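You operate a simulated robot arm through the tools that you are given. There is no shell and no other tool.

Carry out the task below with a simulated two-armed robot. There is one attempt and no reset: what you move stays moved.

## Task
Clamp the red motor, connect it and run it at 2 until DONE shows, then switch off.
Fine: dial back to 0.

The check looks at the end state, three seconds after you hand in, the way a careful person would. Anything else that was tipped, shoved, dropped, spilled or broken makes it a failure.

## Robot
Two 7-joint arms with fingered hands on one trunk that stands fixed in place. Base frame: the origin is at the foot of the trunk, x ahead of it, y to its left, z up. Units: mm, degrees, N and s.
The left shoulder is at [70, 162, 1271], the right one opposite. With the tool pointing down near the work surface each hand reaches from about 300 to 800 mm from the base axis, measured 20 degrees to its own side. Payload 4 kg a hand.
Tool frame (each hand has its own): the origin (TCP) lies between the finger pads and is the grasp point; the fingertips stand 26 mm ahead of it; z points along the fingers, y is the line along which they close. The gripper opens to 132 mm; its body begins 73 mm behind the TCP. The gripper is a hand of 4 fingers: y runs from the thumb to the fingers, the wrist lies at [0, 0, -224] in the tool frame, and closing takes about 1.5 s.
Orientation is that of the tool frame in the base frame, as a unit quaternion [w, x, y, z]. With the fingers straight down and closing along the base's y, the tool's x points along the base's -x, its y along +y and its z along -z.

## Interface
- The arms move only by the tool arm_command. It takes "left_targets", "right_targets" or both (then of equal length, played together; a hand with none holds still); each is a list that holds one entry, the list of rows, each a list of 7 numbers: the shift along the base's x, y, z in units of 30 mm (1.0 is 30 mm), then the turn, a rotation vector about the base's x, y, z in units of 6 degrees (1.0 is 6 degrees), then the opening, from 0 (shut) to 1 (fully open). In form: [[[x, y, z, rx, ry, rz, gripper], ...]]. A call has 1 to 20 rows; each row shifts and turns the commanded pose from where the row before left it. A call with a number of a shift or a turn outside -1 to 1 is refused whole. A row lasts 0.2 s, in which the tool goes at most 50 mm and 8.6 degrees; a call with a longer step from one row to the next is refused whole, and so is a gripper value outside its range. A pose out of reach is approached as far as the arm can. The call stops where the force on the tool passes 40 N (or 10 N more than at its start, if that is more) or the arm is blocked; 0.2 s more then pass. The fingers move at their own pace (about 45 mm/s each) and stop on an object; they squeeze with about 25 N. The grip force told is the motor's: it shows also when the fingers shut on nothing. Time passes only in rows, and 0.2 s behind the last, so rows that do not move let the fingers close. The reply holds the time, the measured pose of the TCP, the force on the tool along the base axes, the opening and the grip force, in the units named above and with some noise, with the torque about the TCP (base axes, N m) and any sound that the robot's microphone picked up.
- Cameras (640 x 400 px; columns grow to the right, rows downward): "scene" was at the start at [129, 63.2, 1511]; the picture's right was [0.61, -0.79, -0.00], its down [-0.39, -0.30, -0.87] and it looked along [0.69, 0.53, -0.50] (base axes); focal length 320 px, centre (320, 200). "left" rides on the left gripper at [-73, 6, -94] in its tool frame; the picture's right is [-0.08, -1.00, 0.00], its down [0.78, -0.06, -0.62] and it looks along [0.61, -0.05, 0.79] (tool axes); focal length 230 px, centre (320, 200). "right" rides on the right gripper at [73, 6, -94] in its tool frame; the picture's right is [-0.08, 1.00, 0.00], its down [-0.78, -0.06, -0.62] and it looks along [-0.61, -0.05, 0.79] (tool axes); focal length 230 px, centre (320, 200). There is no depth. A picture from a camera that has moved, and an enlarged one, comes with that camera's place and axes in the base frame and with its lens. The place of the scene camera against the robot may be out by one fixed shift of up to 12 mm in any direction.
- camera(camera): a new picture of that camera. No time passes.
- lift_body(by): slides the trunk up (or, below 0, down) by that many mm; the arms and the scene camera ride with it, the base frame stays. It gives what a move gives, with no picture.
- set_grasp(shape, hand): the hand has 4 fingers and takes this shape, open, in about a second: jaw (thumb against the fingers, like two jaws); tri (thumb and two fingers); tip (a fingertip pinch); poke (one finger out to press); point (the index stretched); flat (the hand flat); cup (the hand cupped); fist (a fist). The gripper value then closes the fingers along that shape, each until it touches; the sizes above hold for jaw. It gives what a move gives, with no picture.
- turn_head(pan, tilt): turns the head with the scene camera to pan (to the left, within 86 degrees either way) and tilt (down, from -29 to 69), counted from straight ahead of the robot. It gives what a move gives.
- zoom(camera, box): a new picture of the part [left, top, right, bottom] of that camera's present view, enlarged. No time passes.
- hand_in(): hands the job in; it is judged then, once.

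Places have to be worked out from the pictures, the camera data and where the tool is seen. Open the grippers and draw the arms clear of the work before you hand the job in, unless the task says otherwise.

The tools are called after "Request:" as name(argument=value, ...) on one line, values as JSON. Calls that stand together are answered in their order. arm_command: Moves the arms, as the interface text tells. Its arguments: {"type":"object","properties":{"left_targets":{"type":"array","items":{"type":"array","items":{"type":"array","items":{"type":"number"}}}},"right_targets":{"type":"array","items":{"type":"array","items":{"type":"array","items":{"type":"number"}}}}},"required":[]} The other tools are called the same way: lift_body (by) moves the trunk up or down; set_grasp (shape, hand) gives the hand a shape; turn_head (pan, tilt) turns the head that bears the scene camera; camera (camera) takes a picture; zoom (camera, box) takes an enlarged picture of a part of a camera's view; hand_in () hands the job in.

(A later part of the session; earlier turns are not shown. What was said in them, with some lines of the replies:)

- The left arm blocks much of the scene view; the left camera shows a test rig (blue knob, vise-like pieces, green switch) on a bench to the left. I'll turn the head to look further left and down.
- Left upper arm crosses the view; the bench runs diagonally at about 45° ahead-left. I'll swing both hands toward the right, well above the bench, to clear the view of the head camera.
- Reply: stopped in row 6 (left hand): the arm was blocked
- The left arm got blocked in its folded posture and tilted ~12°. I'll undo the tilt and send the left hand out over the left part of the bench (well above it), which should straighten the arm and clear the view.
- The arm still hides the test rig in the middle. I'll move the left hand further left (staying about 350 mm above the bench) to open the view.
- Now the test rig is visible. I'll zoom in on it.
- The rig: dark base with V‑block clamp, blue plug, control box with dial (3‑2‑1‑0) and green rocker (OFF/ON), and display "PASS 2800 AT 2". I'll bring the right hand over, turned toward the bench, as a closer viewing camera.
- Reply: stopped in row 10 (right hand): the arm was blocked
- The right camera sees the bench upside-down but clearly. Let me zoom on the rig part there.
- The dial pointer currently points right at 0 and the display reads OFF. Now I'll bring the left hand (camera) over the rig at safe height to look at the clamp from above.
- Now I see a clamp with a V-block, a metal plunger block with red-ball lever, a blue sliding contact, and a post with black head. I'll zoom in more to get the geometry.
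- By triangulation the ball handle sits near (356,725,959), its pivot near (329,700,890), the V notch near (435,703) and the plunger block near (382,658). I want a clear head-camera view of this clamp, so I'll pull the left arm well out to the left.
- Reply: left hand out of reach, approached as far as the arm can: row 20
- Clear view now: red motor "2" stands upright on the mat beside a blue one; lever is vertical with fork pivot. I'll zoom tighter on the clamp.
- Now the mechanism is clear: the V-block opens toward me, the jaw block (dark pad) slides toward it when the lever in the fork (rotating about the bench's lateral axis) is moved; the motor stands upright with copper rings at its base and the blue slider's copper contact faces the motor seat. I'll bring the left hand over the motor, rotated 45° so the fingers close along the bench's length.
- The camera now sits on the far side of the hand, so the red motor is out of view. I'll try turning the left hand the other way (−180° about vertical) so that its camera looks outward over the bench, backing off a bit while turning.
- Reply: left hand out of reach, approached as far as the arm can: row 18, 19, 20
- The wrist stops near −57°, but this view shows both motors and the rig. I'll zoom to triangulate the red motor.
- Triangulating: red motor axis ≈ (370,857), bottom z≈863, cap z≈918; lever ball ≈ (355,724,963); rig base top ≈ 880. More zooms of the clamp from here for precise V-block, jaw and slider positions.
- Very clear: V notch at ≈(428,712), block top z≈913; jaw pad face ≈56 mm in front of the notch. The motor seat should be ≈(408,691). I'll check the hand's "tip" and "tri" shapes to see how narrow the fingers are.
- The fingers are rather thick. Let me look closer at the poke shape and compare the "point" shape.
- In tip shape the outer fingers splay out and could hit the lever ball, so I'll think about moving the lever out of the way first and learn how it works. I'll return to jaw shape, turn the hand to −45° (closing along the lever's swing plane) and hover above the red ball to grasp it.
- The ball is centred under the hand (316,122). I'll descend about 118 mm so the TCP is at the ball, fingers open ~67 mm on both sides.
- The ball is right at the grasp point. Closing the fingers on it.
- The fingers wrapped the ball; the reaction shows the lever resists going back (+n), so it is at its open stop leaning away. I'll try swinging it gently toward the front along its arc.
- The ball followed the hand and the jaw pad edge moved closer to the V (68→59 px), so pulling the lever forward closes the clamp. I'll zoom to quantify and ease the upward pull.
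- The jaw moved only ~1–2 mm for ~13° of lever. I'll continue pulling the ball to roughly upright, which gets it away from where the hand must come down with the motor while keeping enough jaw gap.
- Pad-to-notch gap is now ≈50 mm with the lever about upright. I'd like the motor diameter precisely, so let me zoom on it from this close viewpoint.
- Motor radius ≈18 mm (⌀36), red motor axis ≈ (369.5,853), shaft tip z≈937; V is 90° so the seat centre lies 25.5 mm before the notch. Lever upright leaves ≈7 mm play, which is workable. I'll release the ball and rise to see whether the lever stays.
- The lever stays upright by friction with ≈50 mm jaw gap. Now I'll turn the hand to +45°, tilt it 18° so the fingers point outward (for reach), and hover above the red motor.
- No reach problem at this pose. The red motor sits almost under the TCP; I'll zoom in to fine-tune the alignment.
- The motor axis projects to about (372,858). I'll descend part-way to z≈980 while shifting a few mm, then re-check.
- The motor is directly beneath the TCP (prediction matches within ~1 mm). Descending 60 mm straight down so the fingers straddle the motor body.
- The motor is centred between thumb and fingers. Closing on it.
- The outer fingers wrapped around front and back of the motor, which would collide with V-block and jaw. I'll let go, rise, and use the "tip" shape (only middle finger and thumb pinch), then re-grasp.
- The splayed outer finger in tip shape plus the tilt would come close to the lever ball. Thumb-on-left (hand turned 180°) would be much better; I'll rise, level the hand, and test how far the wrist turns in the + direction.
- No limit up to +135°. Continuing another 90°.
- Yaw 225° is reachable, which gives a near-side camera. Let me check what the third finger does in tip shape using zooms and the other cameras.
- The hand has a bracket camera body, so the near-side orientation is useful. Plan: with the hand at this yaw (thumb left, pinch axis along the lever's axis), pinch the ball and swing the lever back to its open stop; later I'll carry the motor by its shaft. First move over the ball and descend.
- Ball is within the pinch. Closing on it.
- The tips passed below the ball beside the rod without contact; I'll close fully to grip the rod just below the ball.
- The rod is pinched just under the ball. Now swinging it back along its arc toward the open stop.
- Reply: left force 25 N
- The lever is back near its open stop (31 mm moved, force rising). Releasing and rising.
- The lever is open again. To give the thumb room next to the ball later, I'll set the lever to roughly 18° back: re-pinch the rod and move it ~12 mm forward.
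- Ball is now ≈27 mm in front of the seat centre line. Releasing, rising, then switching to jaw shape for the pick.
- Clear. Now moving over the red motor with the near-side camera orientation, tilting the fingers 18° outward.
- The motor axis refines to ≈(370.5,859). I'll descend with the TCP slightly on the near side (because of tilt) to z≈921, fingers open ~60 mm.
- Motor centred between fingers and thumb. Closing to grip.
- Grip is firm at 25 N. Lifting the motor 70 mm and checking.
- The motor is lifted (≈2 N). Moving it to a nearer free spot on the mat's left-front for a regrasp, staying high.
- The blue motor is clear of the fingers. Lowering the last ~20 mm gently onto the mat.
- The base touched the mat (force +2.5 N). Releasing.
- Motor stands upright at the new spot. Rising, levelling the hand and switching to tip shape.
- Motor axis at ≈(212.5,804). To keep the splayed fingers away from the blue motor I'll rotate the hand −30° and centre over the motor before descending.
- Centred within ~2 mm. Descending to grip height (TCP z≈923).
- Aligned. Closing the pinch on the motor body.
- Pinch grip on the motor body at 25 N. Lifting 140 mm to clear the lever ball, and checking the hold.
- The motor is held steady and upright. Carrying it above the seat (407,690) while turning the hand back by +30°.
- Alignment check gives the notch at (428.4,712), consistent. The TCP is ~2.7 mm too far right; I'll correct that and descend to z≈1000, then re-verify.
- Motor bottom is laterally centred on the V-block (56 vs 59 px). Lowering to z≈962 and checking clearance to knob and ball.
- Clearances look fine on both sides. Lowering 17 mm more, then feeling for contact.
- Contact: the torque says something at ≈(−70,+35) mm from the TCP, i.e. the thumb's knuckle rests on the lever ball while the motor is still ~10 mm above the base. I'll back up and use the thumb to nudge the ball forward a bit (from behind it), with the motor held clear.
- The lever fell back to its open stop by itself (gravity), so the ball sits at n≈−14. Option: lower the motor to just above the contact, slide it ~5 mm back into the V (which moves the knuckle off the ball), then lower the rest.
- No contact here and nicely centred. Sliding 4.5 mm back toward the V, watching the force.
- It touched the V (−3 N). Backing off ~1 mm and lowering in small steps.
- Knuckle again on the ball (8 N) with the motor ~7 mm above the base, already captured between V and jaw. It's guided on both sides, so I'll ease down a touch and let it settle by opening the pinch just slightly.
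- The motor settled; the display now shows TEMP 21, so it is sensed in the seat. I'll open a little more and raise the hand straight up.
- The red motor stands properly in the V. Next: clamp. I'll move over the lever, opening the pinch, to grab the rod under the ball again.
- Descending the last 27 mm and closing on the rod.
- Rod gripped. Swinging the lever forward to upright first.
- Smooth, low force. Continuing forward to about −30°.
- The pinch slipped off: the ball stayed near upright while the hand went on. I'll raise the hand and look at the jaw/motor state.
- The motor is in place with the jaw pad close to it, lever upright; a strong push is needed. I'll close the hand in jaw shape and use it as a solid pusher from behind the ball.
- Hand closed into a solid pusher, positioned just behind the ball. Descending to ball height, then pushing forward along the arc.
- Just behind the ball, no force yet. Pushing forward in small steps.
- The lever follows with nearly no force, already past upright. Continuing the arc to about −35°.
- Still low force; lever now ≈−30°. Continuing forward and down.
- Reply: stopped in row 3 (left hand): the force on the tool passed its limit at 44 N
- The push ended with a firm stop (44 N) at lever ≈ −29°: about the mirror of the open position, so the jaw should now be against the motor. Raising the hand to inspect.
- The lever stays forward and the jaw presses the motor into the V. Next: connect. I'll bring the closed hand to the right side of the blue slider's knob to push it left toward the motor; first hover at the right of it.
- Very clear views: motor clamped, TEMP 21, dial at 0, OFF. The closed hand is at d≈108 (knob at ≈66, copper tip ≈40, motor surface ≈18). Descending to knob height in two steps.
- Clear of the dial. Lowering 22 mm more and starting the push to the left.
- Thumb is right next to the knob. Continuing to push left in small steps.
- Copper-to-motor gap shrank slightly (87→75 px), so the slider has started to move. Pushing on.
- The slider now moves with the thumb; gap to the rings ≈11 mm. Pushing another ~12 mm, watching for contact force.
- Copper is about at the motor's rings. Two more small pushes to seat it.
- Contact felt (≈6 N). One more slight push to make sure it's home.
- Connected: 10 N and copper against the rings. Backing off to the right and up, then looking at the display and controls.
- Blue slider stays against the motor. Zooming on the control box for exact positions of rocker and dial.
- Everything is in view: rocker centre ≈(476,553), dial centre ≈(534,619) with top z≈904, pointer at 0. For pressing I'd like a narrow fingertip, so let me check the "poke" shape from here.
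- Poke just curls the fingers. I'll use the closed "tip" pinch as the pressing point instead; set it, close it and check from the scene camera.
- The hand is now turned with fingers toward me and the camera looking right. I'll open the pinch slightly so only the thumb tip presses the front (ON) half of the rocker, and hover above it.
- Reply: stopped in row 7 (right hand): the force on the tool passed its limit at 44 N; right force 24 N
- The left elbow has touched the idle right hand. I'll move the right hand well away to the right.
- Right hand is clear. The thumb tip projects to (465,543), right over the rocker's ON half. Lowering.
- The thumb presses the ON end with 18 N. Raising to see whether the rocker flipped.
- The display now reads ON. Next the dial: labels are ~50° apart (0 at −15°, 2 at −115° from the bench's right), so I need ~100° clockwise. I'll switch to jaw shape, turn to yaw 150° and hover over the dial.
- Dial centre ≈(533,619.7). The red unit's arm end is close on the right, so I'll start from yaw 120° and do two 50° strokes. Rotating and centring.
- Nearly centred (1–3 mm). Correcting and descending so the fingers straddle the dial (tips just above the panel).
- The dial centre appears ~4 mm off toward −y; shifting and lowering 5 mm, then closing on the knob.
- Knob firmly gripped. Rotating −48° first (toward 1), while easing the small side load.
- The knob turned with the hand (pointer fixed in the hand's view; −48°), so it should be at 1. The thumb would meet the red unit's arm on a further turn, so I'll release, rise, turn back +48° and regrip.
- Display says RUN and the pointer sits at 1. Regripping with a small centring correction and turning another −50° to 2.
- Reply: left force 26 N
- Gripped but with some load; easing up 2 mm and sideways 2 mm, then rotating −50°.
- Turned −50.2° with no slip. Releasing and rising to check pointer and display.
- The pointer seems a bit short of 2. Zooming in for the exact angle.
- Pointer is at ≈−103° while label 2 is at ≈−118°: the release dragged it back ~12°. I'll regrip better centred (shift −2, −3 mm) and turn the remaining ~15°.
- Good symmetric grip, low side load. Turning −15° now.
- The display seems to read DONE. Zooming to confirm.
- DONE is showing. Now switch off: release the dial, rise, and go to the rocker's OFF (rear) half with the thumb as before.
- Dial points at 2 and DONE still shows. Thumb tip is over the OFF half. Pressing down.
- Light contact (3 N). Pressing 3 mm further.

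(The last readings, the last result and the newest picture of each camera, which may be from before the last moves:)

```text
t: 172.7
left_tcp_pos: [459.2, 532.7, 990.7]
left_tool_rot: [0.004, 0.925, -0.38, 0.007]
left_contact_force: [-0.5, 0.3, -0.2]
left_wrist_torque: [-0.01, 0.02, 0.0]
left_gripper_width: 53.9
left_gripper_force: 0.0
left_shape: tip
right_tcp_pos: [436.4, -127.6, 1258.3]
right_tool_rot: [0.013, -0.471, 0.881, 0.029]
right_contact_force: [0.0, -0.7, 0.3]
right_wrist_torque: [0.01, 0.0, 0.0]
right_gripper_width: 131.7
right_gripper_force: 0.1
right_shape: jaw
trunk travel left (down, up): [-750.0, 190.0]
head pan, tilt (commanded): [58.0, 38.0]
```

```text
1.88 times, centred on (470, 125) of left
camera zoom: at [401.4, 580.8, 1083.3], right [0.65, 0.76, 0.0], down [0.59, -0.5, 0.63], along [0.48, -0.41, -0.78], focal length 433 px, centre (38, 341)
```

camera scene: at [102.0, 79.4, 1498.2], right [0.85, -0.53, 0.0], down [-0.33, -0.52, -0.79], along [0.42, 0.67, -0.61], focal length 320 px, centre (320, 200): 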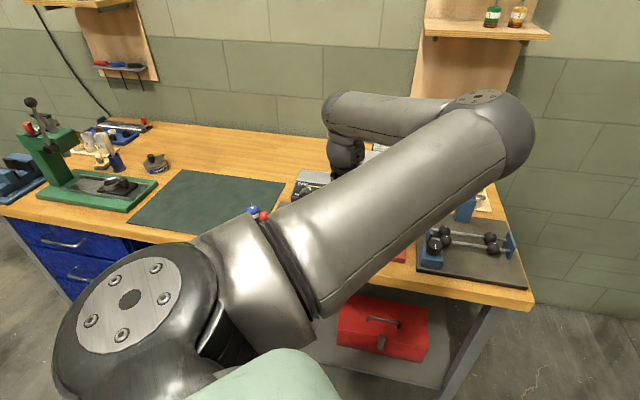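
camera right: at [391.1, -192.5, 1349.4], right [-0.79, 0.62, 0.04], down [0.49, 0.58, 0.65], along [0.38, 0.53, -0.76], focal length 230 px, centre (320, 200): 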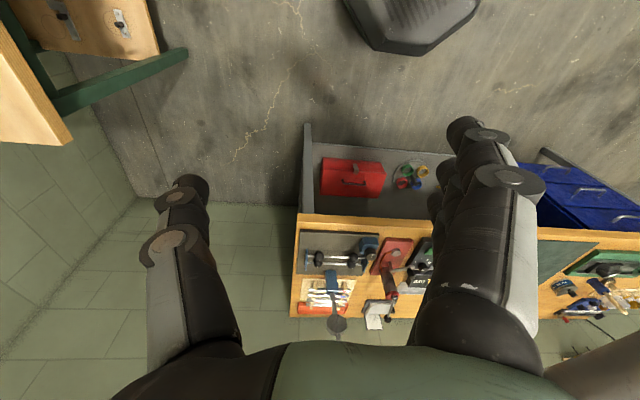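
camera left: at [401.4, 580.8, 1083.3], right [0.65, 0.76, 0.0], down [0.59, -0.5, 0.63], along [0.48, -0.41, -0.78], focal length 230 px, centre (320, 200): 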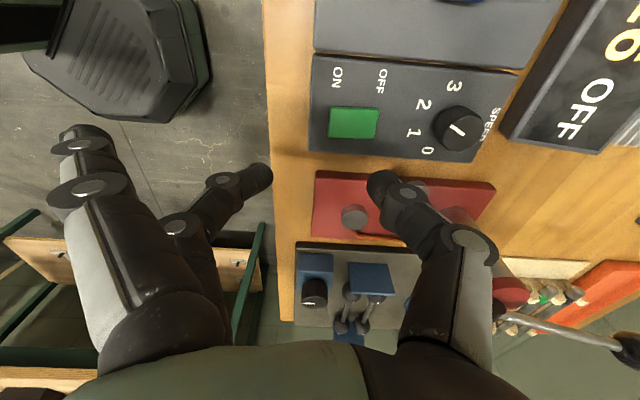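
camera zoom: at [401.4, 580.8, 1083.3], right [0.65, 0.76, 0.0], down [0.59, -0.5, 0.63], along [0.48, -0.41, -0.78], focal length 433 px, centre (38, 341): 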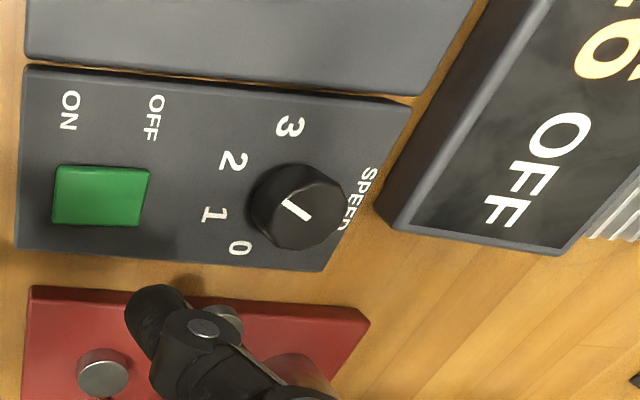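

OFF is displayed. Now the dial back to 0: +100° counter-clockwise in two strokes starting from yaw 70°. Switching to jaw and hovering over the dial.

Request:
set_grasp(shape="jaw", hand="left")

Request:
arm_command(left_targets=[[[0.225, 0.252, 0, 0, 0, -0.98, 0.45], [0.225, 0.252, 0, 0, 0, -0.98, 0.45], [0.225, 0.252, 0, 0, 0, -0.98, 0.45], [0.225, 0.252, 0, 0, 0, -0.98, 0.45], [0.225, 0.252, 0, 0, 0, -0.98, 0.45], [0.225, 0.252, 0, 0, 0, -0.98, 0.45], [0.225, 0.252, 0, 0, 0, -0.98, 0.45], [0.225, 0.252, 0, 0, 0, -0.98, 0.45], [0.225, 0.252, 0, 0, 0, -0.98, 0.45], [0.225, 0.252, 0, 0, 0, -0.98, 0.45], [0.225, 0.252, 0, 0, 0, -0.98, 0.45], [0, 0, -0.6, 0, 0, 0, 0.45], [0, 0, -0.5, 0, 0, 0, 0.45], [0, 0, 0, 0, 0, 0, 0.45]]])

Request:
camera(camera="left")

Request:
zoom(camera="left", box=[220, 70, 420, 220])

```text
t: 173.6
left_tcp_pos: [457.9, 533.3, 991.1]
left_tool_rot: [0.003, 0.925, -0.381, 0.008]
left_contact_force: [-0.3, -0.2, -0.6]
left_wrist_torque: [-0.01, -0.02, 0.04]
left_gripper_width: 131.8
left_gripper_force: 0.0
left_shape: jaw
right_tcp_pos: [436.9, -124.4, 1259.0]
right_tool_rot: [0.011, -0.472, 0.881, 0.029]
right_contact_force: [0.5, 0.1, 0.2]
right_wrist_torque: [-0.01, 0.0, 0.0]
right_gripper_width: 131.8
right_gripper_force: 0.1
right_shape: jaw
trunk travel left (down, up): [-750.0, 190.0]
head pan, tilt (commanded): [58.0, 38.0]
```

```text
t: 176.6
left_tcp_pos: [532.9, 615.1, 956.2]
left_tool_rot: [-0.007, -0.577, 0.817, -0.005]
left_contact_force: [0.3, -0.5, 0.4]
left_wrist_torque: [-0.02, -0.01, -0.01]
left_gripper_width: 60.2
left_gripper_force: 0.1
left_shape: jaw
right_tcp_pos: [435.7, -125.7, 1259.0]
right_tool_rot: [0.013, -0.472, 0.881, 0.028]
right_contact_force: [-0.7, 0.5, 0.1]
right_wrist_torque: [-0.01, 0.03, 0.01]
right_gripper_width: 132.1
right_gripper_force: 0.0
right_shape: jaw
trunk travel left (down, up): [-750.0, 190.0]
head pan, tilt (commanded): [58.0, 38.0]
```

```text
taken
camera left: at [551.9, 687.4, 1048.8], right [0.97, -0.26, 0.0], down [-0.2, -0.75, 0.63], along [-0.16, -0.61, -0.78], focal length 230 px, centre (320, 200)
```

left: 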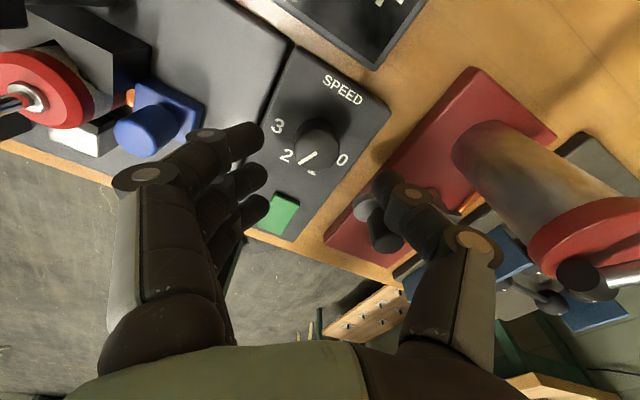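

```text
2.67 times, centred on (320, 145) of left
camera zoom: at [551.9, 687.4, 1048.8], right [0.97, -0.26, 0.0], down [-0.2, -0.75, 0.63], along [-0.16, -0.61, -0.78], focal length 614 px, centre (320, 347)
```

zoom: 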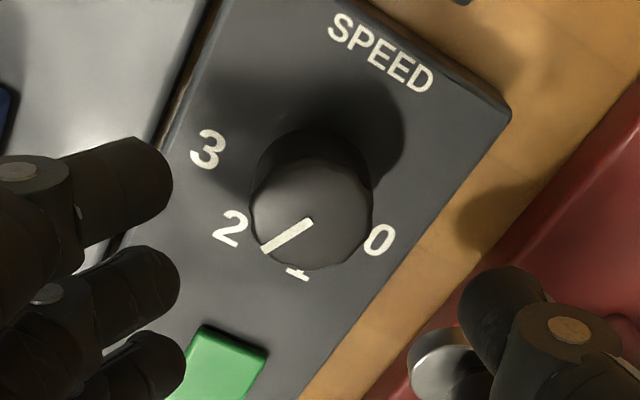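

Pointer confirmed at ≈2 (−114°). Centring slightly, descending and gripping the knob.

Request:
arm_command(left_targets=[[[-0.035, 0.06, -0.6, 0, 0, 0, 0.45], [0, 0, -0.6, 0, 0, 0, 0.45], [0, 0, -0.28, 0, 0, 0, 0.45], [0, 0, 0, 0, 0, 0, 0.3], [0, 0, 0, 0, 0, 0, 0.15], [0, 0, 0, 0, 0, 0, 0.1], [0, 0, 0, 0, 0, 0, 0.1], [0, 0, 0, 0, 0, 0, 0.1]]])

Request:
zoom(camera="left", box=[220, 90, 420, 240])

```text
t: 178.4
left_tcp_pos: [532.6, 615.0, 912.1]
left_tool_rot: [-0.008, -0.577, 0.817, -0.005]
left_contact_force: [2.5, -0.2, -1.8]
left_wrist_torque: [0.02, 0.01, 0.03]
left_gripper_width: 13.5
left_gripper_force: 23.7
left_shape: jaw
right_tcp_pos: [437.1, -126.7, 1259.0]
right_tool_rot: [0.011, -0.471, 0.881, 0.029]
right_contact_force: [0.3, -0.8, 0.2]
right_wrist_torque: [0.01, 0.0, 0.02]
right_gripper_width: 131.8
right_gripper_force: 0.0
right_shape: jaw
trunk travel left (down, up): [-750.0, 190.0]
head pan, tilt (commanded): [58.0, 38.0]
```

```text
2.67 times, centred on (320, 165) of left
camera zoom: at [552.1, 687.7, 1005.6], right [0.97, -0.26, 0.0], down [-0.2, -0.75, 0.63], along [-0.17, -0.61, -0.78], focal length 614 px, centre (320, 293)
```

zoom: 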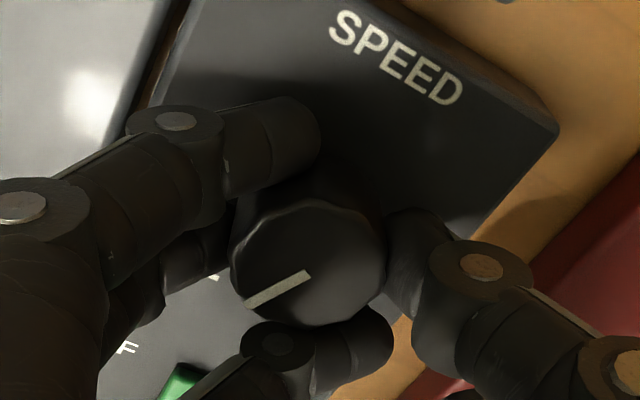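

Good symmetric grip. Rotating +50° (2 → 1).

Request:
arm_command(left_targets=[[[0, 0, 0, 0, 0, 1, 0.1], [0, 0, 0, 0, 0, 1, 0.1], [0, 0, 0, 0, 0, 1, 0.1], [0, 0, 0, 0, 0, 1, 0.1], [0, 0, 0, 0, 0, 1, 0.1], [0, 0, 0, 0, 0, 1, 0.1], [0, 0, 0, 0, 0, 1, 0.1], [0, 0, 0, 0, 0, 1, 0.1], [0, 0, 0, 0, 0, 0.35, 0.1], [0, 0, 0, 0, 0, 0, 0.1]]])

Request:
zoom(camera="left", box=[220, 90, 420, 240])

```text
t: 180.6
left_tcp_pos: [532.8, 617.0, 912.2]
left_tool_rot: [0.004, 0.869, -0.495, 0.007]
left_contact_force: [13.2, 4.4, 3.7]
left_wrist_torque: [0.08, -0.22, -0.05]
left_gripper_width: 13.6
left_gripper_force: 25.2
left_shape: jaw
right_tcp_pos: [438.5, -127.2, 1258.4]
right_tool_rot: [0.011, -0.472, 0.881, 0.029]
right_contact_force: [-0.4, 0.5, -0.7]
right_wrist_torque: [-0.02, 0.0, 0.01]
right_gripper_width: 132.1
right_gripper_force: 0.0
right_shape: jaw
trunk travel left (down, up): [-750.0, 190.0]
head pan, tilt (commanded): [58.0, 38.0]
```

```text
2.67 times, centred on (320, 165) of left
camera zoom: at [489.9, 678.2, 1005.5], right [0.82, 0.58, 0.0], down [0.45, -0.63, 0.63], along [0.36, -0.52, -0.78], focal length 614 px, centre (320, 293)
```

zoom: 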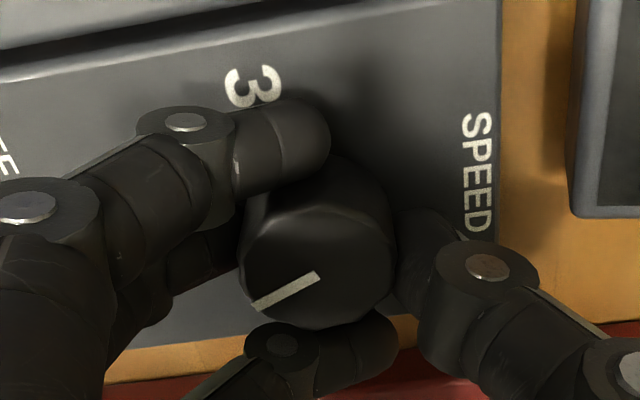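

Turned +50°. Releasing, rising, turning back to yaw 70°, and checking the pointer.

Request:
arm_command(left_targets=[[[0, 0, 0, 0, 0, 0, 0.2], [0, 0, 0, 0, 0, 0, 0.35], [0, 0, 0, 0, 0, 0, 0.45], [0, 0, 0, 0, 0, 0, 0.45], [0, 0, 0.6, 0, 0, 0, 0.45], [0, 0, 0.9, 0, 0, 0, 0.45], [0, 0, 0, 0, 0, -1, 0.45], [0, 0, 0, 0, 0, -1, 0.45], [0, 0, 0, 0, 0, -1, 0.45], [0, 0, 0, 0, 0, -1, 0.45], [0, 0, 0, 0, 0, -1, 0.45], [0, 0, 0, 0, 0, -1, 0.45], [0, 0, 0, 0, 0, -1, 0.45], [0, 0, 0, 0, 0, -1, 0.45], [0, 0, 0, 0, 0, 0, 0.45]]])

Request:
zoom(camera="left", box=[220, 70, 420, 220])

```text
t: 183.8
left_tcp_pos: [531.7, 614.5, 959.0]
left_tool_rot: [-0.007, -0.592, 0.806, -0.005]
left_contact_force: [0.1, 0.5, -0.3]
left_wrist_torque: [0.03, 0.03, 0.02]
left_gripper_width: 58.5
left_gripper_force: 0.0
left_shape: jaw
right_tcp_pos: [436.7, -126.3, 1260.9]
right_tool_rot: [0.012, -0.472, 0.881, 0.029]
right_contact_force: [0.2, -0.6, 0.1]
right_wrist_torque: [0.01, 0.0, 0.0]
right_gripper_width: 132.0
right_gripper_force: 0.1
right_shape: jaw
trunk travel left (down, up): [-750.0, 190.0]
head pan, tilt (commanded): [58.0, 38.0]
```

```text
2.67 times, centred on (320, 145) of left
camera zoom: at [548.0, 689.2, 1052.4], right [0.97, -0.22, 0.0], down [-0.17, -0.76, 0.63], along [-0.14, -0.61, -0.78], focal length 614 px, centre (320, 347)
```

zoom: 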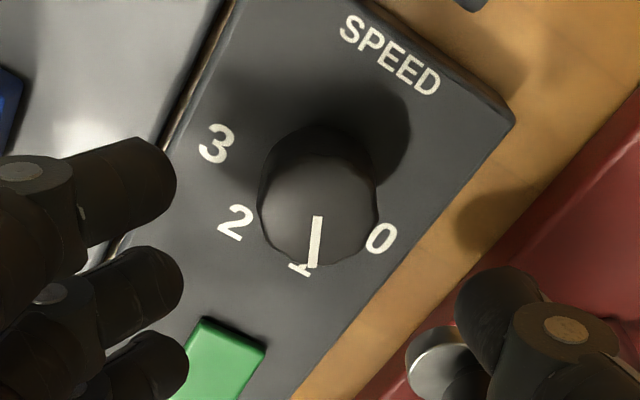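

Pointer is at 1 (≈−63°). Regripping for the last stroke back to 0.

Request:
arm_command(left_targets=[[[0.01, 0.05, -0.6, 0, 0, 0, 0.45], [0, 0, -0.6, 0, 0, 0, 0.45], [0, 0, -0.35, 0, 0, 0, 0.45], [0, 0, 0, 0, 0, 0, 0.3], [0, 0, 0, 0, 0, 0, 0.15], [0, 0, 0, 0, 0, 0, 0.1], [0, 0, 0, 0, 0, 0, 0.1], [0, 0, 0, 0, 0, 0, 0.1]]])

Request:
zoom(camera="left", box=[220, 90, 420, 240])

```text
t: 185.6
left_tcp_pos: [536.3, 616.8, 912.6]
left_tool_rot: [-0.007, -0.592, 0.806, -0.005]
left_contact_force: [4.4, 1.1, -0.6]
left_wrist_torque: [0.05, 0.01, 0.02]
left_gripper_width: 9.4
left_gripper_force: 24.8
left_shape: jaw
right_tcp_pos: [438.0, -127.0, 1258.9]
right_tool_rot: [0.012, -0.471, 0.882, 0.03]
right_contact_force: [0.8, 1.4, 0.3]
right_wrist_torque: [0.01, 0.0, 0.01]
right_gripper_width: 131.8
right_gripper_force: 0.0
right_shape: jaw
trunk travel left (down, up): [-750.0, 190.0]
head pan, tilt (commanded): [58.0, 38.0]
```

```text
2.67 times, centred on (320, 165) of left
camera zoom: at [552.8, 690.1, 1005.4], right [0.97, -0.23, 0.0], down [-0.17, -0.76, 0.63], along [-0.14, -0.61, -0.78], focal length 614 px, centre (320, 293)
```

zoom: 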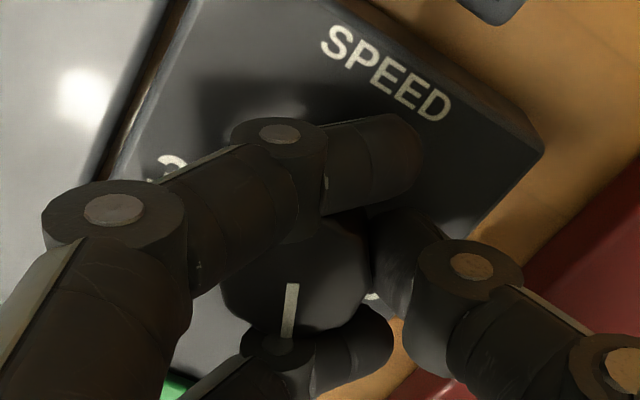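

The grip is off-centre (near finger slipped past the knob). I'll reopen, shift ~4 mm and regrip.

Request:
arm_command(left_targets=[[[0, 0, 0, 0, 0, 0, 0.25], [0, 0, 0, 0, 0, 0, 0.45], [0, 0, 0, 0, 0, 0, 0.45], [0, 0, 0, 0, 0, 0, 0.45], [0, 0, 0, 0, 0, 0, 0.45]]])

Request:
zoom(camera="left", box=[220, 90, 420, 240])

```text
t: 186.8
left_tcp_pos: [535.0, 618.4, 913.1]
left_tool_rot: [-0.007, -0.593, 0.805, -0.005]
left_contact_force: [0.9, 0.9, -0.7]
left_wrist_torque: [0.0, 0.02, -0.01]
left_gripper_width: 58.7
left_gripper_force: 0.1
left_shape: jaw
right_tcp_pos: [436.2, -126.8, 1258.1]
right_tool_rot: [0.012, -0.472, 0.881, 0.029]
right_contact_force: [-1.0, -1.0, 0.0]
right_wrist_torque: [0.0, 0.02, 0.01]
right_gripper_width: 132.0
right_gripper_force: 0.1
right_shape: jaw
trunk travel left (down, up): [-750.0, 190.0]
head pan, tilt (commanded): [58.0, 38.0]
```

```text
2.67 times, centred on (320, 165) of left
camera zoom: at [550.6, 690.8, 1005.8], right [0.97, -0.22, 0.0], down [-0.17, -0.76, 0.63], along [-0.14, -0.61, -0.78], focal length 614 px, centre (320, 293)
```

zoom: 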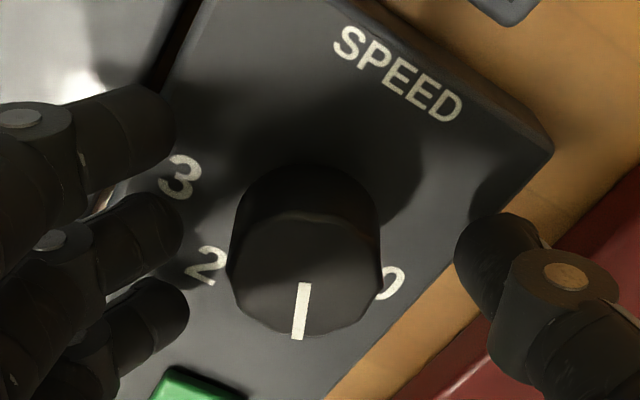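

Dial is ~3.5 mm off along the finger rows. Shifting (−3,−2.6) and regripping.

Request:
arm_command(left_targets=[[[-0.1, -0.087, 0, 0, 0, 0, 0.45], [0, 0, 0, 0, 0, 0, 0.45], [0, 0, 0, 0, 0, 0, 0.3], [0, 0, 0, 0, 0, 0, 0.15], [0, 0, 0, 0, 0, 0, 0.1], [0, 0, 0, 0, 0, 0, 0.1], [0, 0, 0, 0, 0, 0, 0.1]]])

Request:
zoom(camera="left", box=[220, 90, 420, 240])

```text
t: 188.4
left_tcp_pos: [530.5, 613.9, 913.5]
left_tool_rot: [-0.007, -0.592, 0.806, -0.005]
left_contact_force: [2.7, 0.2, -0.5]
left_wrist_torque: [0.03, 0.05, -0.03]
left_gripper_width: 14.5
left_gripper_force: 24.7
left_shape: jaw
right_tcp_pos: [436.2, -126.7, 1258.1]
right_tool_rot: [0.012, -0.472, 0.881, 0.03]
right_contact_force: [-0.3, 0.3, 0.1]
right_wrist_torque: [0.01, 0.0, -0.03]
right_gripper_width: 132.0
right_gripper_force: 0.0
right_shape: jaw
trunk travel left (down, up): [-750.0, 190.0]
head pan, tilt (commanded): [58.0, 38.0]
```

```text
2.67 times, centred on (320, 165) of left
camera zoom: at [547.5, 687.4, 1005.3], right [0.97, -0.22, 0.0], down [-0.17, -0.76, 0.63], along [-0.14, -0.61, -0.78], focal length 614 px, centre (320, 293)
```

zoom: 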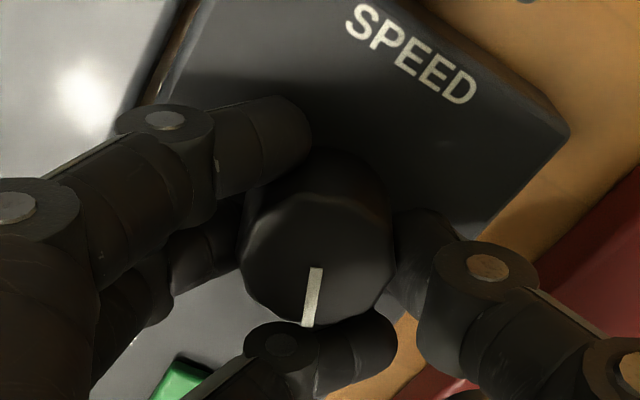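

Good grip; pointer ≈−67°. Rotating +50° back to 0.

Request:
arm_command(left_targets=[[[0, 0, 0, 0, 0, 1, 0.1], [0, 0, 0, 0, 0, 1, 0.1], [0, 0, 0, 0, 0, 1, 0.1], [0, 0, 0, 0, 0, 1, 0.1], [0, 0, 0, 0, 0, 1, 0.1], [0, 0, 0, 0, 0, 1, 0.1], [0, 0, 0, 0, 0, 1, 0.1], [0, 0, 0, 0, 0, 1, 0.1], [0, 0, 0, 0, 0, 0.4, 0.1], [0, 0, 0, 0, 0, 0, 0.1]]])

Request:
zoom(camera="left", box=[220, 90, 420, 240])

```text
t: 190.6
left_tcp_pos: [531.2, 615.2, 911.9]
left_tool_rot: [0.004, 0.879, -0.477, 0.009]
left_contact_force: [20.5, 2.1, 8.4]
left_wrist_torque: [0.08, -0.45, -0.13]
left_gripper_width: 15.6
left_gripper_force: 25.2
left_shape: jaw
right_tcp_pos: [437.4, -127.1, 1258.4]
right_tool_rot: [0.012, -0.471, 0.881, 0.03]
right_contact_force: [0.4, 0.1, 0.4]
right_wrist_torque: [-0.02, 0.0, -0.03]
right_gripper_width: 131.8
right_gripper_force: 0.1
right_shape: jaw
trunk travel left (down, up): [-750.0, 190.0]
head pan, tilt (commanded): [58.0, 38.0]
```

```text
2.67 times, centred on (320, 165) of left
camera zoom: at [485.6, 674.0, 1004.8], right [0.79, 0.61, 0.0], down [0.47, -0.62, 0.63], along [0.38, -0.5, -0.78], focal length 614 px, centre (320, 293)
```

zoom: 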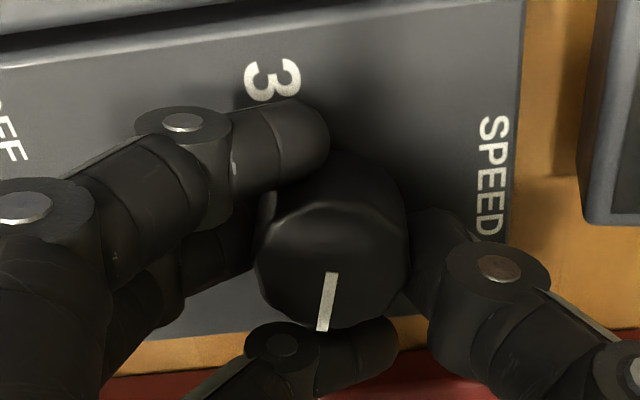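

The pointer is at its original 0 direction (within ~3°), and the side force suggests the end stop. Releasing and checking.

Request:
arm_command(left_targets=[[[0, 0, 0, 0, 0, 0, 0.2], [0, 0, 0, 0, 0, 0, 0.35], [0, 0, 0, 0, 0, 0, 0.45], [0, 0, 0, 0, 0, 0, 0.45], [0, 0, 0.6, 0, 0, 0, 0.45], [0, 0, 0.9, 0, 0, 0, 0.45], [0, 0, 0.9, 0, 0, 0, 0.45], [0, 0, 0, 0, 0, 0, 0.45]]])

Request:
camera(camera="left")

Request:
zoom(camera="left", box=[240, 60, 400, 180])

```text
t: 192.4
left_tcp_pos: [528.5, 613.8, 985.0]
left_tool_rot: [0.004, 0.879, -0.477, 0.007]
left_contact_force: [0.4, 0.1, -0.9]
left_wrist_torque: [0.02, 0.0, -0.03]
left_gripper_width: 59.0
left_gripper_force: 0.2
left_shape: jaw
right_tcp_pos: [436.7, -126.7, 1259.3]
right_tool_rot: [0.013, -0.472, 0.881, 0.029]
right_contact_force: [0.0, -0.5, 0.2]
right_wrist_torque: [-0.01, 0.02, -0.02]
right_gripper_width: 131.9
right_gripper_force: 0.0
right_shape: jaw
trunk travel left (down, up): [-750.0, 190.0]
head pan, tilt (commanded): [58.0, 38.0]
```

```text
taken
camera left: at [484.0, 673.3, 1077.0], right [0.79, 0.61, 0.0], down [0.47, -0.61, 0.63], along [0.38, -0.5, -0.78], focal length 230 px, centre (320, 200)
```

left: 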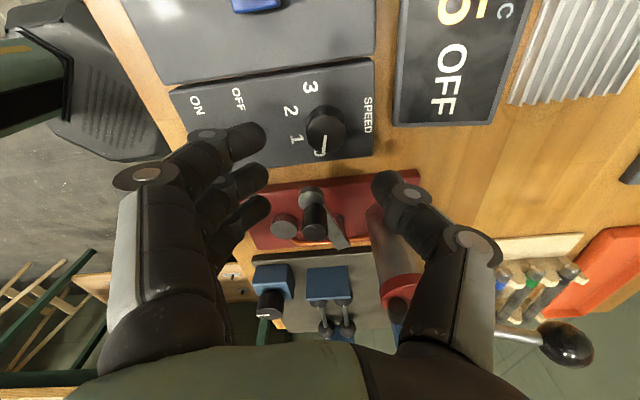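

```text
3.33 times, centred on (320, 120) of left
camera zoom: at [484.0, 673.3, 1077.0], right [0.79, 0.61, 0.0], down [0.47, -0.61, 0.63], along [0.38, -0.5, -0.78], focal length 767 px, centre (320, 467)
```

zoom: 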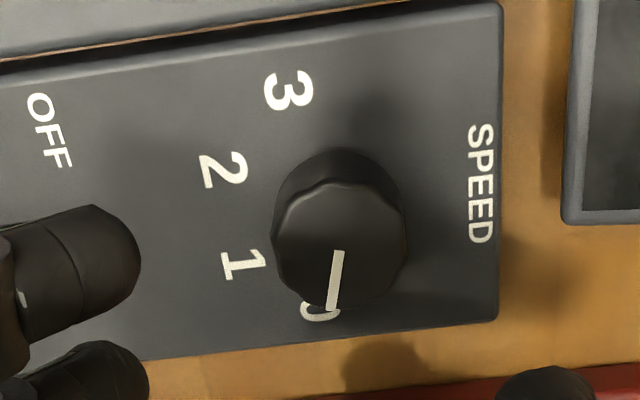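

Pointer at ≈−16°, close to its original 0. To compare exactly I'll retreat the left arm up and to the left and view the dial with the fixed head camera as at the start.

Request:
arm_command(left_targets=[[[0, 0, 0.9, 0, 0, 0, 0.45], [0, 0, 0.9, 0, 0, 0, 0.45], [0, 0, 0.9, 0, 0, 0, 0.45], [0, 0, 0.9, 0, 0, -0.5, 0.45], [-0.9, 0.05, 0.5, 0, 0, -0.8, 0.45], [-0.9, 0.05, 0.5, 0, 0, -0.8, 0.45], [-0.9, 0.05, 0.5, 0, 0, -0.8, 0.45], [-0.9, 0.05, 0.5, 0, 0, -0.8, 0.45], [-0.9, 0.05, 0.3, 0, 0, -0.8, 0.45], [-0.9, 0.05, 0.2, 0, 0, -0.8, 0.45], [-0.9, 0.05, 0, 0, 0, -0.8, 0.45], [-0.9, 0.05, 0, 0, 0, -0.8, 0.45], [-0.9, 0.05, 0, 0, 0, -0.8, 0.45], [-0.9, 0.05, 0, 0, 0, -0.8, 0.45]]])

Request:
arm_command(left_targets=[[[-0.9, -0.05, 0, 0, 0, -0.5, 0.45], [-0.9, -0.05, 0, 0, 0, -0.5, 0.45], [-0.9, -0.05, 0, 0, 0, -0.5, 0.45], [-0.9, -0.05, 0, 0, 0, -0.5, 0.45], [-0.9, -0.05, 0, 0, 0, -0.5, 0.45], [-0.9, -0.05, 0, 0, 0, -0.5, 0.45], [-0.9, -0.05, 0, 0, 0, 0, 0.45], [-0.9, -0.05, 0, 0, 0, 0, 0.45], [-0.9, -0.05, 0, 0, 0, 0, 0.45], [-0.9, -0.05, 0, 0, 0, 0, 0.45], [-0.9, -0.05, 0, 0, 0, 0, 0.45], [-0.9, -0.05, 0, 0, 0, 0, 0.45]]])

Request:
camera(camera="scene")

Request:
zoom(camera="scene", box=[325, 200, 375, 255])

Request:
zoom(camera="scene", box=[220, 140, 380, 260])

```text
t: 195.4
left_tcp_pos: [258.0, 629.9, 1165.9]
left_tool_rot: [-0.007, -0.588, 0.809, -0.005]
left_contact_force: [-1.1, 0.6, 0.9]
left_wrist_torque: [0.0, 0.03, 0.0]
left_gripper_width: 58.8
left_gripper_force: 0.1
left_shape: jaw
right_tcp_pos: [435.6, -126.1, 1259.7]
right_tool_rot: [0.012, -0.471, 0.881, 0.028]
right_contact_force: [0.6, 0.6, -0.4]
right_wrist_torque: [0.01, -0.05, -0.02]
right_gripper_width: 131.8
right_gripper_force: 0.0
right_shape: jaw
trunk travel left (down, up): [-750.0, 190.0]
head pan, tilt (commanded): [58.0, 38.0]
```

```text
t: 198.0
left_tcp_pos: [-65.0, 612.0, 1166.4]
left_tool_rot: [-0.008, -0.454, 0.891, -0.005]
left_contact_force: [-0.7, -0.3, 0.8]
left_wrist_torque: [0.03, -0.02, 0.02]
left_gripper_width: 58.8
left_gripper_force: 0.0
left_shape: jaw
right_tcp_pos: [435.3, -126.0, 1260.2]
right_tool_rot: [0.012, -0.472, 0.881, 0.029]
right_contact_force: [0.8, 0.2, -0.1]
right_wrist_torque: [-0.03, -0.04, -0.02]
right_gripper_width: 131.8
right_gripper_force: 0.0
right_shape: jaw
trunk travel left (down, up): [-750.0, 190.0]
head pan, tilt (commanded): [58.0, 38.0]
```

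```text
taken
camera scene: at [101.1, 81.7, 1498.2], right [0.85, -0.53, 0.0], down [-0.33, -0.52, -0.79], along [0.42, 0.67, -0.62], focal length 320 px, centre (320, 200)
```

scene: 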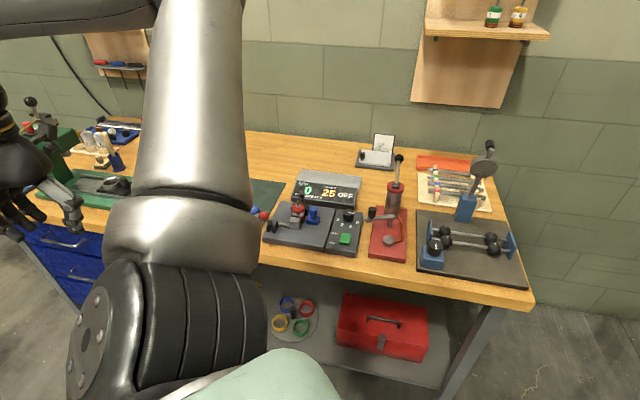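

```text
7.27 times, centred on (350, 228) of scene
camera zoom: at [101.1, 81.7, 1498.2], right [0.85, -0.53, 0.0], down [-0.33, -0.52, -0.79], along [0.42, 0.67, -0.62], focal length 2331 px, centre (102, 0)
```

zoom: 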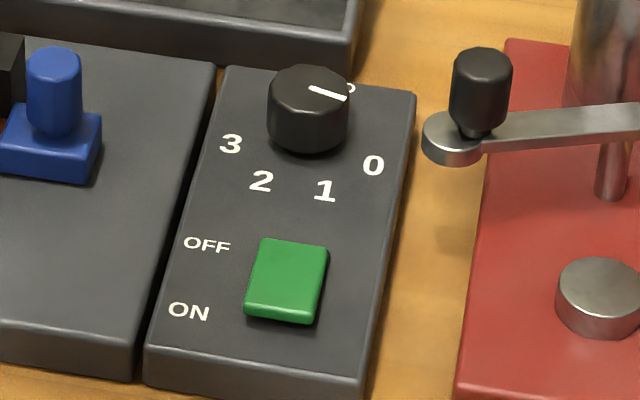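

```text
3.33 times, centred on (300, 200) of scene
camera zoom: at [101.1, 81.7, 1498.2], right [0.85, -0.53, 0.0], down [-0.33, -0.52, -0.79], along [0.42, 0.67, -0.62], focal length 1068 px, centre (387, 200)
```

zoom: 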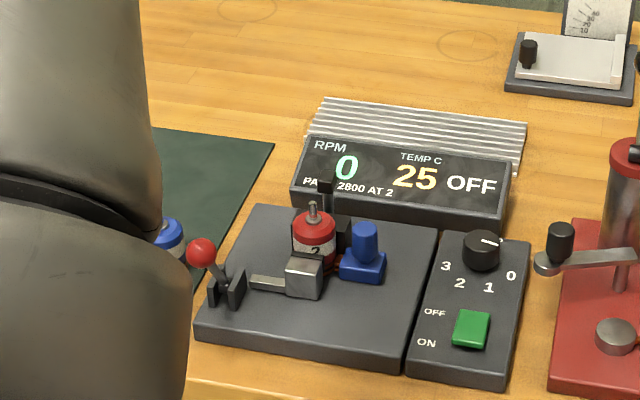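

RPM 0, TEMP 25, OFF; motor clamped and connected. Comparing the dial pointer with the initial picture using the same zoom box.

Request:
zoom(camera="scene", box=[315, 195, 375, 255])

Request:
zoom(camera="scene", box=[338, 202, 362, 226])

Request:
zoom(camera="scene", box=[262, 180, 332, 240])

```text
6.67 times, centred on (345, 225) of scene
camera zoom: at [101.1, 81.7, 1498.2], right [0.85, -0.53, 0.0], down [-0.33, -0.52, -0.79], along [0.42, 0.67, -0.62], focal length 2137 px, centre (153, 33)
```

zoom: 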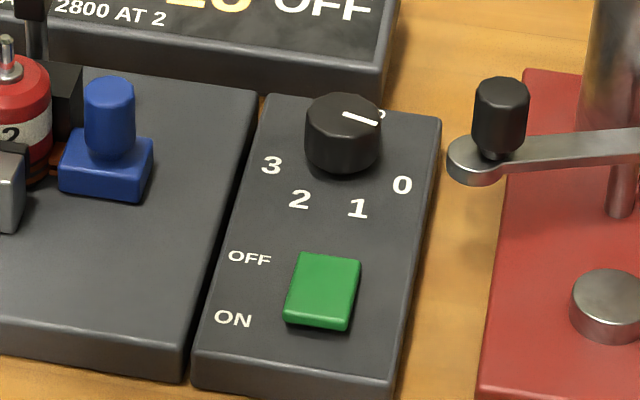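

```text
16.00 times, centred on (350, 214) of scene
camera zoom: at [101.1, 81.7, 1498.2], right [0.85, -0.53, 0.0], down [-0.33, -0.52, -0.79], along [0.42, 0.67, -0.62], focal length 5128 px, centre (-160, -24)
```

zoom: 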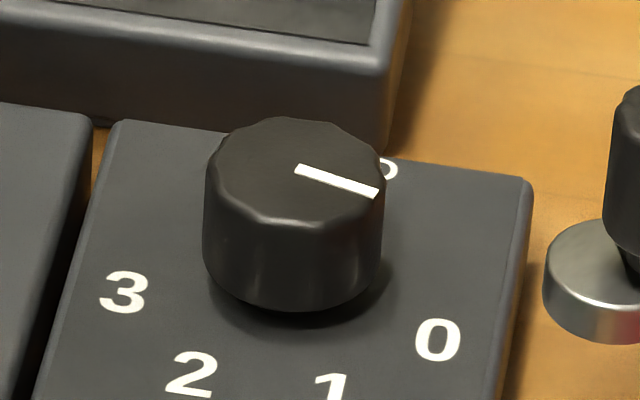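

```text
6.67 times, centred on (297, 210) of scene
camera zoom: at [101.1, 81.7, 1498.2], right [0.85, -0.53, 0.0], down [-0.33, -0.52, -0.79], along [0.42, 0.67, -0.62], focal length 2137 px, centre (473, 133)
```

zoom: 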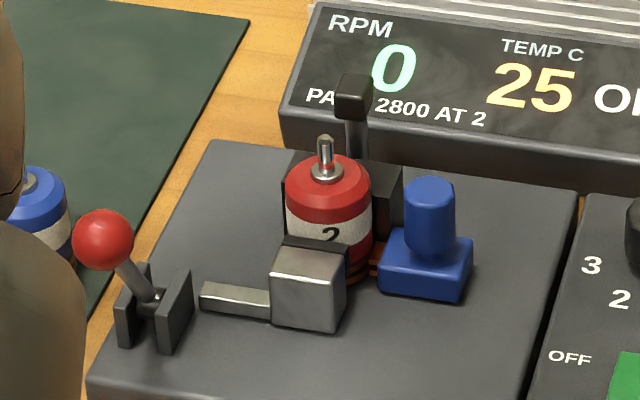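

Dial pointer matches the initial 0 exactly. Let me also verify the blue motor wasn't disturbed, with the same zoom box as at the start.

Request:
zoom(camera="scene", box=[235, 165, 305, 225])

Request:
camera(camera="left")

Request:
camera(camera="right")

```text
6.67 times, centred on (270, 195) of scene
camera zoom: at [101.1, 81.7, 1498.2], right [0.85, -0.53, 0.0], down [-0.33, -0.52, -0.79], along [0.42, 0.67, -0.62], focal length 2137 px, centre (653, 233)
```

zoom: 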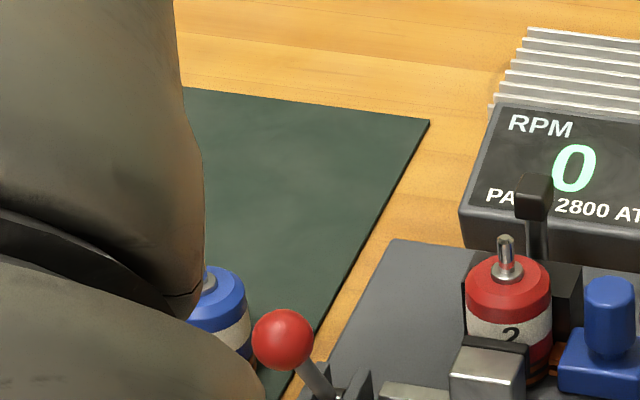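

```text
taken
camera left: at [-26.7, 675.1, 1259.8], right [0.85, -0.52, 0.0], down [-0.41, -0.66, 0.63], along [-0.33, -0.54, -0.78], focal length 230 px, centre (320, 200)
```

left: 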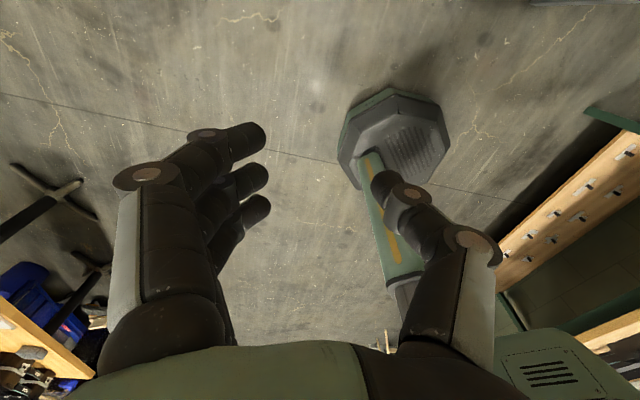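

```text
taken
camera right: at [390.2, -190.2, 1350.0], right [-0.79, 0.62, 0.04], down [0.49, 0.58, 0.65], along [0.38, 0.53, -0.76], focal length 230 px, centre (320, 200)
```

right: 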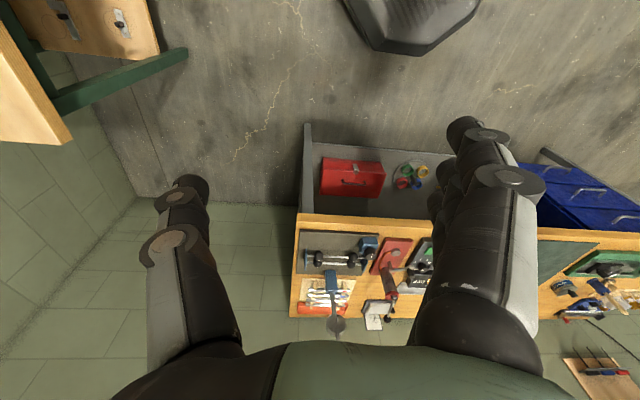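

Blue motor unchanged, display OFF with dial 0, motor clamped and connected, arms clear of the bench. Opening the left gripper fully before handing in.

Request:
arm_command(left_targets=[[[0, 0, 0, 0, 0, 0, 1], [0, 0, 0, 0, 0, 0, 1], [0, 0, 0, 0, 0, 0, 1], [0, 0, 0, 0, 0, 0, 1], [0, 0, 0, 0, 0, 0, 1]]])

Request:
zoom(camera="scene", box=[220, 140, 400, 270])

```text
t: 199.2
left_tcp_pos: [-63.8, 610.0, 1166.8]
left_tool_rot: [-0.008, -0.454, 0.891, -0.004]
left_contact_force: [-0.4, 0.5, 0.3]
left_wrist_torque: [-0.03, 0.01, 0.02]
left_gripper_width: 131.9
left_gripper_force: 0.0
left_shape: jaw
right_tcp_pos: [435.1, -125.6, 1259.3]
right_tool_rot: [0.012, -0.472, 0.881, 0.03]
right_contact_force: [0.3, -0.2, -0.8]
right_wrist_torque: [-0.03, -0.01, 0.03]
right_gripper_width: 132.5
right_gripper_force: 0.1
right_shape: jaw
trunk travel left (down, up): [-750.0, 190.0]
head pan, tilt (commanded): [58.0, 38.0]
```

```text
3.08 times, centred on (310, 205) of scene
camera zoom: at [102.4, 81.4, 1498.1], right [0.85, -0.53, 0.0], down [-0.33, -0.52, -0.79], along [0.42, 0.67, -0.62], focal length 986 px, centre (351, 185)
```

zoom: 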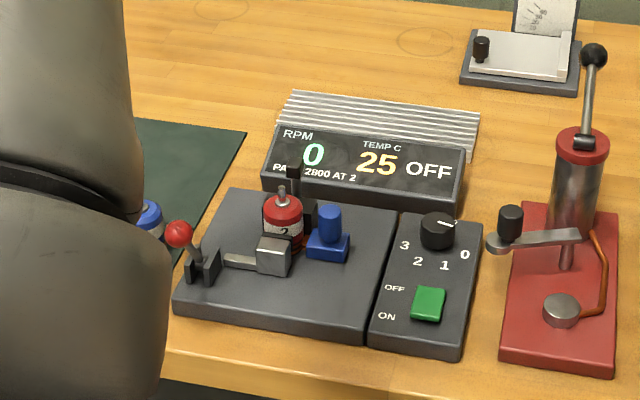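

Everything is in its final state: the red motor is clamped and connected, DONE was reached at 2, the switch is OFF, the dial is at 0, and both arms are clear with open grippers. Handing in.

Request:
hand_in()

```text
The job is handed in.
```

The job is handed in: the red motor is clamped in the V-block and connected. It ran with the dial at 2 until the display showed DONE. I then switched off and turned the dial back to 0.

At hand-in the display read RPM 0, TEMP 25 and OFF. The dial pointer matched the first picture of it at 0. The grippers were open and both arms were clear of the bench.

A few things happened along the way:

- **Short drop:** the last 6 mm or so into the V-block was a drop, because the hand was resting on the clamp lever. The V-block and jaw held the motor on both sides, and it stood upright.
- **Dial at 2:** after the second turn the pointer slipped back to about 15° short of 2. I gripped it again and moved it the rest of the way, and DONE was showing when I next looked. I can't say exactly where the dial was when DONE came up.
- **Arm contact:** the left elbow bumped the idle right hand once, so I moved the right hand away. Nothing on the bench was involved.
- **Blue motor:** it is where it was at the start, as far as the camera could see; part of it was hidden by the arm.
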